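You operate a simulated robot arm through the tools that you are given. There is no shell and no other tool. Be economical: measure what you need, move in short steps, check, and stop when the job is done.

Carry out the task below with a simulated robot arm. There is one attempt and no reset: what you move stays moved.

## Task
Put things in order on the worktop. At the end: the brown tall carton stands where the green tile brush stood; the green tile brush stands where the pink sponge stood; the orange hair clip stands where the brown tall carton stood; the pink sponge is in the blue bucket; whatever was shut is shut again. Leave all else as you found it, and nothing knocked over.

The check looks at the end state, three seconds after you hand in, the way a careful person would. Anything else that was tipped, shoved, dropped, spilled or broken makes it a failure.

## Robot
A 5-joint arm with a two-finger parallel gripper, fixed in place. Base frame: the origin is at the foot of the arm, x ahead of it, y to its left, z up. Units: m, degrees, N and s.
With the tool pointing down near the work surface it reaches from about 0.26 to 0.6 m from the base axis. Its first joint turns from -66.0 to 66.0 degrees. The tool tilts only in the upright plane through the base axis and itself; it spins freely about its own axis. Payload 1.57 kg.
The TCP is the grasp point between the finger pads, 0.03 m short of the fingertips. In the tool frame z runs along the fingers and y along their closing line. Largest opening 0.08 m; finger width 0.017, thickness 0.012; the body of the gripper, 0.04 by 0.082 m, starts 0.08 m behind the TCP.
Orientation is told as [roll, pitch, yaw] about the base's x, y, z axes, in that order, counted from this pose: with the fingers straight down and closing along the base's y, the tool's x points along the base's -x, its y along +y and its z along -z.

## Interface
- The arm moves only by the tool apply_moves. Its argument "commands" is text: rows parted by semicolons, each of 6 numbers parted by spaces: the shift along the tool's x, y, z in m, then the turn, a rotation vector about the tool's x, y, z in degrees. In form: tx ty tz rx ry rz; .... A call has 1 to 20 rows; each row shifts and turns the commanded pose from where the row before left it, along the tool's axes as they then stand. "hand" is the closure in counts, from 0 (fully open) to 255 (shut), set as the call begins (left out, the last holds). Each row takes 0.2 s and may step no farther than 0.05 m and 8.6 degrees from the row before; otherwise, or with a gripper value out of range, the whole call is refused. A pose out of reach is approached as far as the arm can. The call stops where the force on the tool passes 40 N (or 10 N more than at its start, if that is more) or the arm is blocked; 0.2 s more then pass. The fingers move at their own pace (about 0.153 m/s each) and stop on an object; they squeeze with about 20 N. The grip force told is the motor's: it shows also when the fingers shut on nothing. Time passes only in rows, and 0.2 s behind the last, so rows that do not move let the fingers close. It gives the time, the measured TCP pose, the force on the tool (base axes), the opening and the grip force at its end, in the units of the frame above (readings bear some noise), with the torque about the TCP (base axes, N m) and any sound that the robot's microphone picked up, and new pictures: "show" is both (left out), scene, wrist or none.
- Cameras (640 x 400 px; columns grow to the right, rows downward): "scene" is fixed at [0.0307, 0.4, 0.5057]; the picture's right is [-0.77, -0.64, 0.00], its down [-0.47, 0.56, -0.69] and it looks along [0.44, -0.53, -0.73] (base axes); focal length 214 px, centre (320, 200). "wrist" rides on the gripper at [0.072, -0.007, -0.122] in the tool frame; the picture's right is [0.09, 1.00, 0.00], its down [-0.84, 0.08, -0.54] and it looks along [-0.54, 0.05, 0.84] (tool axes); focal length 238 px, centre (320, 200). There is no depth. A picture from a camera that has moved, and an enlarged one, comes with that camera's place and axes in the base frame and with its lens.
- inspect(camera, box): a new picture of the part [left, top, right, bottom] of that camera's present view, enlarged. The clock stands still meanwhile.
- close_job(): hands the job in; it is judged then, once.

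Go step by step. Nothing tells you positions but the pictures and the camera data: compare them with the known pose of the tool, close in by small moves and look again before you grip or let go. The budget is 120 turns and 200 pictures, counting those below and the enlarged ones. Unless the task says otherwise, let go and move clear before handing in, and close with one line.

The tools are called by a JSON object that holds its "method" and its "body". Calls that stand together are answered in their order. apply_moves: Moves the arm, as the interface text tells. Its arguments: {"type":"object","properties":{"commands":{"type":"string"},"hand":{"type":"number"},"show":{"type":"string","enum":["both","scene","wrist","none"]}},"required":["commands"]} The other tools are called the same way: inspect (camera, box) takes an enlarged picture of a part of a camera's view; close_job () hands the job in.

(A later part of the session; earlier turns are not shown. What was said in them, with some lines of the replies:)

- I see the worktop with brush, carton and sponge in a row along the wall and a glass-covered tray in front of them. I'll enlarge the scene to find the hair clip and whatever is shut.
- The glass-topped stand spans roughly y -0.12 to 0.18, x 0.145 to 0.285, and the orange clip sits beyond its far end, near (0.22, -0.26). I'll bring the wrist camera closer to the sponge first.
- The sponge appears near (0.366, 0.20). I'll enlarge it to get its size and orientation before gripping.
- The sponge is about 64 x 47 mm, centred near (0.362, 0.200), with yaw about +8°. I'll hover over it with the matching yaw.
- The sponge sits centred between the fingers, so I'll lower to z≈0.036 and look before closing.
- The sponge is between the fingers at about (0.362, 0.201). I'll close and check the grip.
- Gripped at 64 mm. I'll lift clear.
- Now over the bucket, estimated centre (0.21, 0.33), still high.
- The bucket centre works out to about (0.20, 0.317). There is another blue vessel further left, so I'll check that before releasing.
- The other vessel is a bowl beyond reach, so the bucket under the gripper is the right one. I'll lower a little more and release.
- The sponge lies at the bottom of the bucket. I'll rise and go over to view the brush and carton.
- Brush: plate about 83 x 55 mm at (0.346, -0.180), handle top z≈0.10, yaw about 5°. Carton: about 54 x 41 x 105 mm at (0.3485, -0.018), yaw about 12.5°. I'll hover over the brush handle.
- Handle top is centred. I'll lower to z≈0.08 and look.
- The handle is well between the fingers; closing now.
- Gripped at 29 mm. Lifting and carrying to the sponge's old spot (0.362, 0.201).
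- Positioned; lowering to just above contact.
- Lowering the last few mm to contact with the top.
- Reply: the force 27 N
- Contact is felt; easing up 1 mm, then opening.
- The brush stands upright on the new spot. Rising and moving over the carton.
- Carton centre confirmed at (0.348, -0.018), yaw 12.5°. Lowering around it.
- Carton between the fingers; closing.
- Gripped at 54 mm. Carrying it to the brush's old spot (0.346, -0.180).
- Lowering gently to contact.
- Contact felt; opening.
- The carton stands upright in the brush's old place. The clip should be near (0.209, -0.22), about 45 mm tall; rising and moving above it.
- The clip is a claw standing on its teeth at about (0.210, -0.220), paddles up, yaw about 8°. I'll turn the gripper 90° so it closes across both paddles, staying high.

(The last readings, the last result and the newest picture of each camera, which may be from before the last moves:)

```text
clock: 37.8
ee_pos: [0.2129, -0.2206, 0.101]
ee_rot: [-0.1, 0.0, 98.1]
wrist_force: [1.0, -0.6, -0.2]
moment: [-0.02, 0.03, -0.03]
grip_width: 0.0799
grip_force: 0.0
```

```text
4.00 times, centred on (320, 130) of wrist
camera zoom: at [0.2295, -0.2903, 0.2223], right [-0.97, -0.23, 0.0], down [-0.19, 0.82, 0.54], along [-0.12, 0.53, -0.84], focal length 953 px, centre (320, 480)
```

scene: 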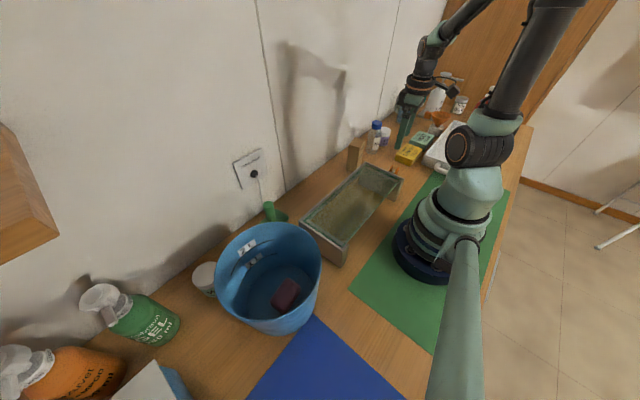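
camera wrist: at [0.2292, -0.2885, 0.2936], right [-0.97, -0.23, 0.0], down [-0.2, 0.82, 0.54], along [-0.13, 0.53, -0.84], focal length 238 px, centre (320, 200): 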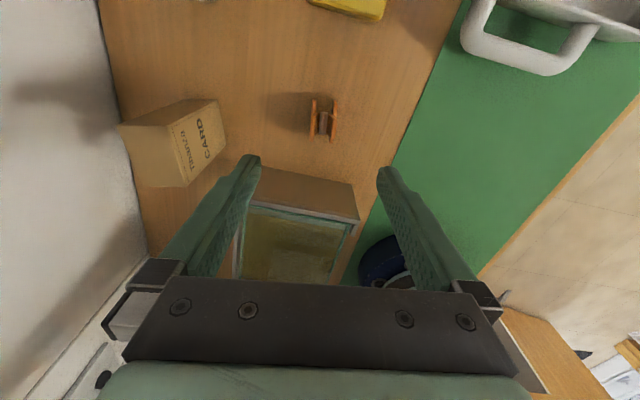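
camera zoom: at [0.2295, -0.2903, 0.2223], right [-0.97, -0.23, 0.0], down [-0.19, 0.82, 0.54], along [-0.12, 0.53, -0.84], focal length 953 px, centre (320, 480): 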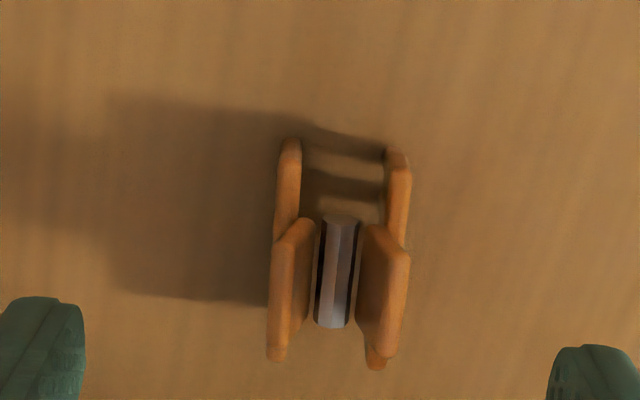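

Clip centre about (0.2103, -0.221), aligned with the fingers. Shifting 3 mm and lowering around it.

{"method": "apply_moves", "body": {"commands": "0 0.003 0.02 0 0 0;0 0 0.02 0 0 0;0 0 0.02 0 0 0;0 0 0.004 0 0 0;0 0 0 0 0 0", "show": "wrist"}}

```text
clock: 39.0
ee_pos: [0.2092, -0.2202, 0.0359]
ee_rot: [0.0, 0.0, 98.1]
wrist_force: [-0.8, 0.0, 0.2]
moment: [-0.03, 0.02, 0.03]
grip_width: 0.08
grip_force: 0.2
camera wrist: at [0.2264, -0.2896, 0.1582], right [-0.97, -0.23, 0.0], down [-0.19, 0.82, 0.54], along [-0.12, 0.53, -0.84], focal length 238 px, centre (320, 200)
```

wrist: 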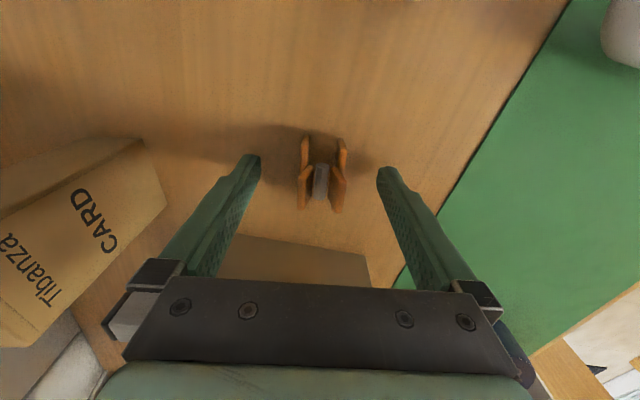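

Clip sits midway between the fingers; closing.

{"method": "apply_moves", "body": {"commands": "0 0 0 0 0 0;0 0 0 0 0 0;0 0 0 0 0 0", "hand": 255, "show": "wrist"}}

{"method": "inspect", "body": {"camera": "wrist", "box": [240, 110, 400, 210]}}

```text
clock: 39.8
ee_pos: [0.2079, -0.2202, 0.0364]
ee_rot: [0.0, 0.1, 98.1]
wrist_force: [0.6, -0.6, -0.1]
moment: [0.02, 0.01, 0.01]
grip_width: 0.0266
grip_force: 19.7
camera wrist: at [0.2264, -0.2895, 0.1583], right [-0.97, -0.23, 0.0], down [-0.19, 0.82, 0.54], along [-0.12, 0.53, -0.84], focal length 238 px, centre (320, 200)
```

wrist: 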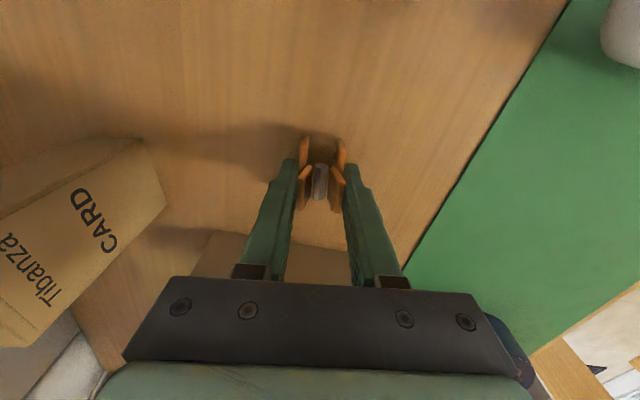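

```text
4.00 times, centred on (320, 160) of wrist
camera zoom: at [0.2264, -0.2895, 0.1583], right [-0.97, -0.23, 0.0], down [-0.19, 0.82, 0.54], along [-0.12, 0.53, -0.84], focal length 953 px, centre (320, 360)
```

zoom: 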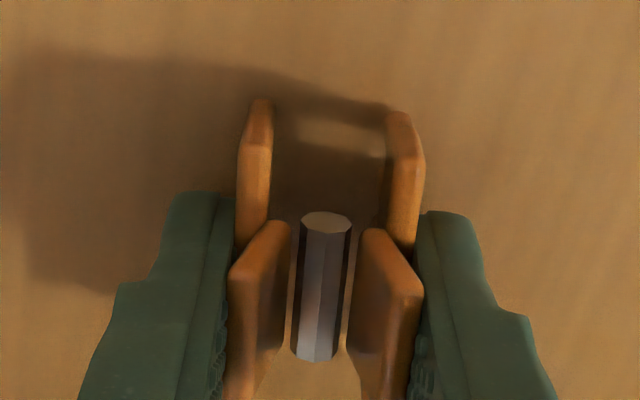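

Clip gripped at 27 mm. Lifting and carrying it to the carton's old spot (0.348, -0.018).

{"method": "apply_moves", "body": {"commands": "0 0 -0.02 0 0 0;0 0 -0.045 0 0 0;0 0 -0.045 0 0 0;0 0 -0.04 0 0 0;-0.0302 -0.0277 0 0 0 0;-0.0302 -0.0277 0 0 0 0;-0.0302 -0.0277 0 0 0 0;-0.0302 -0.0277 0 0 0 0;-0.0302 -0.0277 0 0 0 0;-0.0302 -0.0277 0 0 0 0;0 0 0 0 0 0"}}

```text
clock: 42.2
ee_pos: [0.3497, -0.0183, 0.1836]
ee_rot: [0.0, 0.0, 97.9]
wrist_force: [0.4, 0.3, 0.9]
moment: [0.0, 0.01, -0.01]
grip_width: 0.0264
grip_force: 20.0
camera wrist: at [0.3667, -0.0871, 0.3061], right [-0.97, -0.23, 0.0], down [-0.19, 0.82, 0.54], along [-0.12, 0.53, -0.84], focal length 238 px, centre (320, 200)
```

scene: 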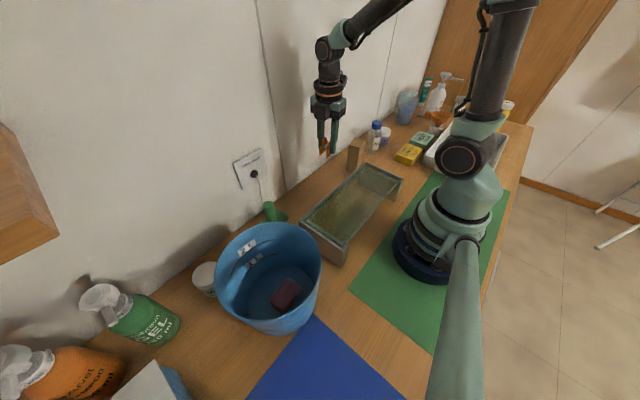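
wrist: 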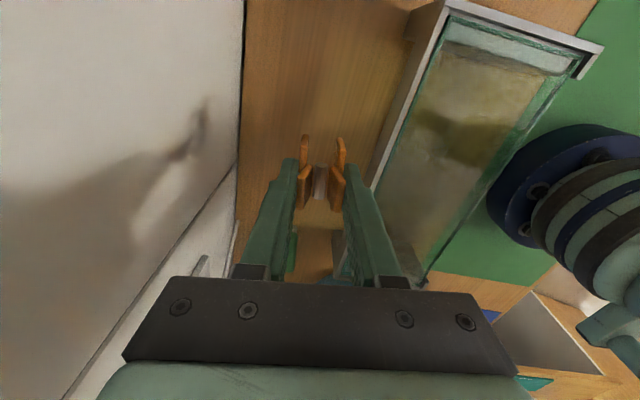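

On position. The stand's edge is near x≈0.29, so I'll open only partway on release. Lowering now to just above contact.

{"method": "apply_moves", "body": {"commands": "0 0 0.045 0 0 0;0 0 0.045 0 0 0;0 0 0.035 0 0 0;0 0 0.015 0 0 0;0 0 0 0 0 0"}}

```text
clock: 43.4
ee_pos: [0.3479, -0.0147, 0.0455]
ee_rot: [0.0, 0.0, 97.9]
wrist_force: [-0.8, 0.1, 0.2]
moment: [0.02, 0.02, -0.01]
grip_width: 0.0267
grip_force: 19.8
camera wrist: at [0.3642, -0.0836, 0.1667], right [-0.97, -0.23, 0.0], down [-0.19, 0.82, 0.54], along [-0.12, 0.53, -0.84], focal length 238 px, centre (320, 200)
```

scene: 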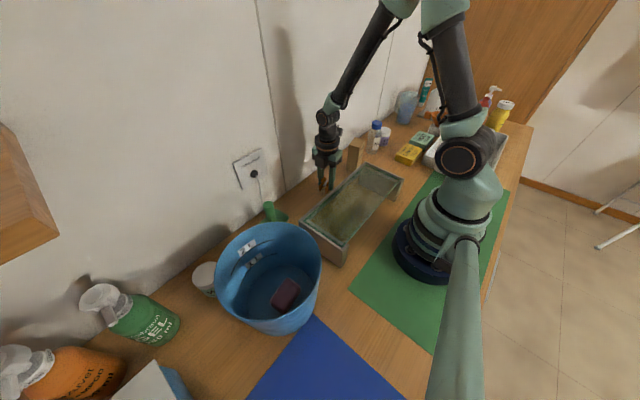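
wrist: 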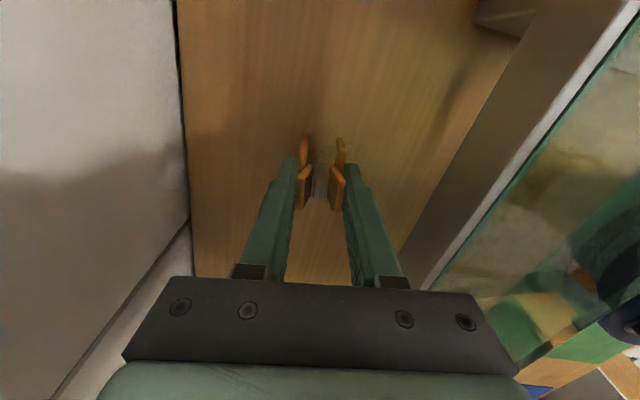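

Correcting 3 mm in y and lowering the last bit gently.

{"method": "apply_moves", "body": {"commands": "0.003 0 0.004 0 0 0;0 0 0.003 0 0 0;0 0 0.0015 0 0 0;0 0 0.001 0 0 0;0 0 0 0 0 0", "show": "none"}}

```text
clock: 44.6
ee_pos: [0.3498, -0.0183, 0.0368]
ee_rot: [0.0, 0.1, 98.0]
wrist_force: [-0.3, 0.5, 2.4]
moment: [-0.01, -0.03, 0.01]
grip_width: 0.0267
grip_force: 20.2
```

{"method": "apply_moves", "body": {"commands": "0 0 0.0006 0 0 0;0 0 0 0 0 0", "show": "none"}}

{"method": "apply_moves", "body": {"commands": "0 0 0 0 0 0;0 0 0 0 0 0;0 0 0 0 0 0", "hand": 95, "show": "wrist"}}

```text
clock: 45.2
ee_pos: [0.3493, -0.0183, 0.0363]
ee_rot: [-0.1, 0.1, 98.0]
wrist_force: [-1.4, 0.6, 14.7]
moment: [0.02, 0.06, -0.02]
grip_width: 0.0267
grip_force: 19.6
```

```text
clock: 46.0
ee_pos: [0.3493, -0.0195, 0.035]
ee_rot: [0.0, 0.0, 98.1]
wrist_force: [-0.4, 0.3, 0.5]
moment: [0.03, 0.01, -0.02]
grip_width: 0.0502
grip_force: 0.2
camera wrist: at [0.3656, -0.0885, 0.1567], right [-0.97, -0.23, 0.0], down [-0.19, 0.82, 0.54], along [-0.12, 0.53, -0.84], focal length 238 px, centre (320, 200)
```

wrist: 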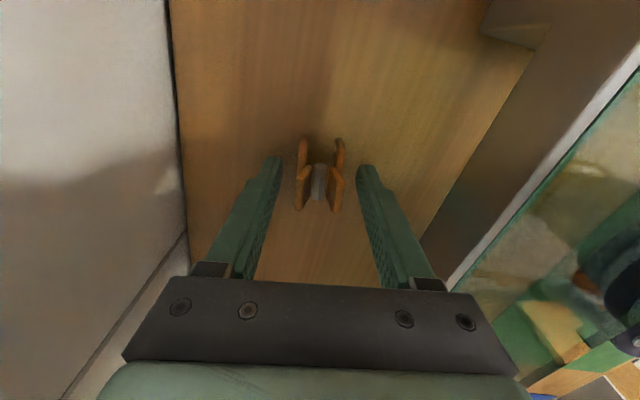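

Released and the clip stands. I'll rise, turn the wrist back and look over everything.

{"method": "apply_moves", "body": {"commands": "0 0 -0.02 0 0 0;0 0 -0.04 0 0 0;0 0 -0.045 0 0 0;0 0 -0.045 0 0 0;0 0 -0.045 0 0 0;0 0 -0.045 0 0 0;0 0 0 0 0 8.2;0 0 0 0 0 8.2;0 0 0 0 0 8.2;0 0 0 0 0 8.2;0 0 0 0 0 8.2;0 0 0 0 0 8.2;0 0 0 0 0 8.2;0 0 0 0 0 8.2;0 0 0 0 0 8.2;0 0 0 0 0 8.2;0 0 0 0 0 8.2;0.045 0 0 0 0 0;0.045 0 0 0 0 0;0 0 0 0 0 0"}}

```text
clock: 50.2
ee_pos: [0.2597, -0.0342, 0.2754]
ee_rot: [0.1, 0.0, 7.7]
wrist_force: [0.6, -0.4, 1.3]
moment: [-0.01, 0.01, 0.02]
grip_width: 0.0504
grip_force: 0.1
camera wrist: at [0.1893, -0.0486, 0.3962], right [-0.23, 0.97, 0.0], down [0.82, 0.19, 0.54], along [0.53, 0.12, -0.84], focal length 238 px, centre (320, 200)
```

scene: 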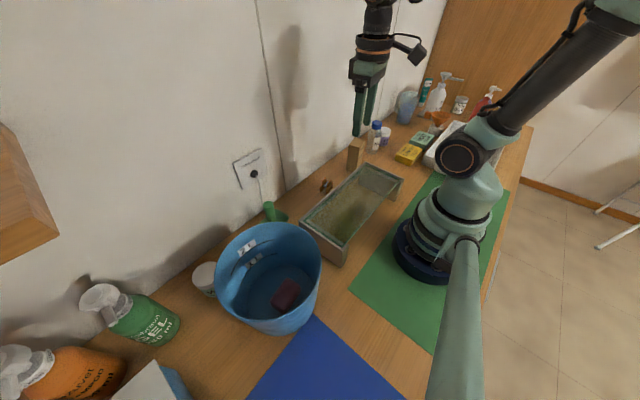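
wrist: 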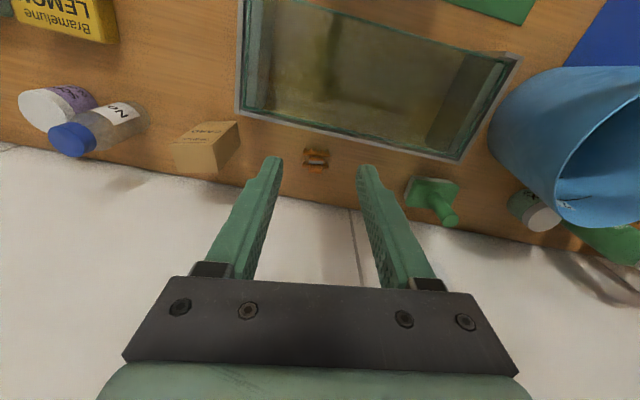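

All four items stand or lie where they should, nothing was opened, nothing else moved, and the gripper is clear. Handing in.

{"method": "close_job", "body": {}}

```text
The job is handed in.
```

I finished and handed in the job: the sponge is in the blue bucket, the brush stands on the sponge's old spot, the carton on the brush's, and the clip on the carton's. I opened nothing, and in the last pictures nothing else looked moved or knocked over.
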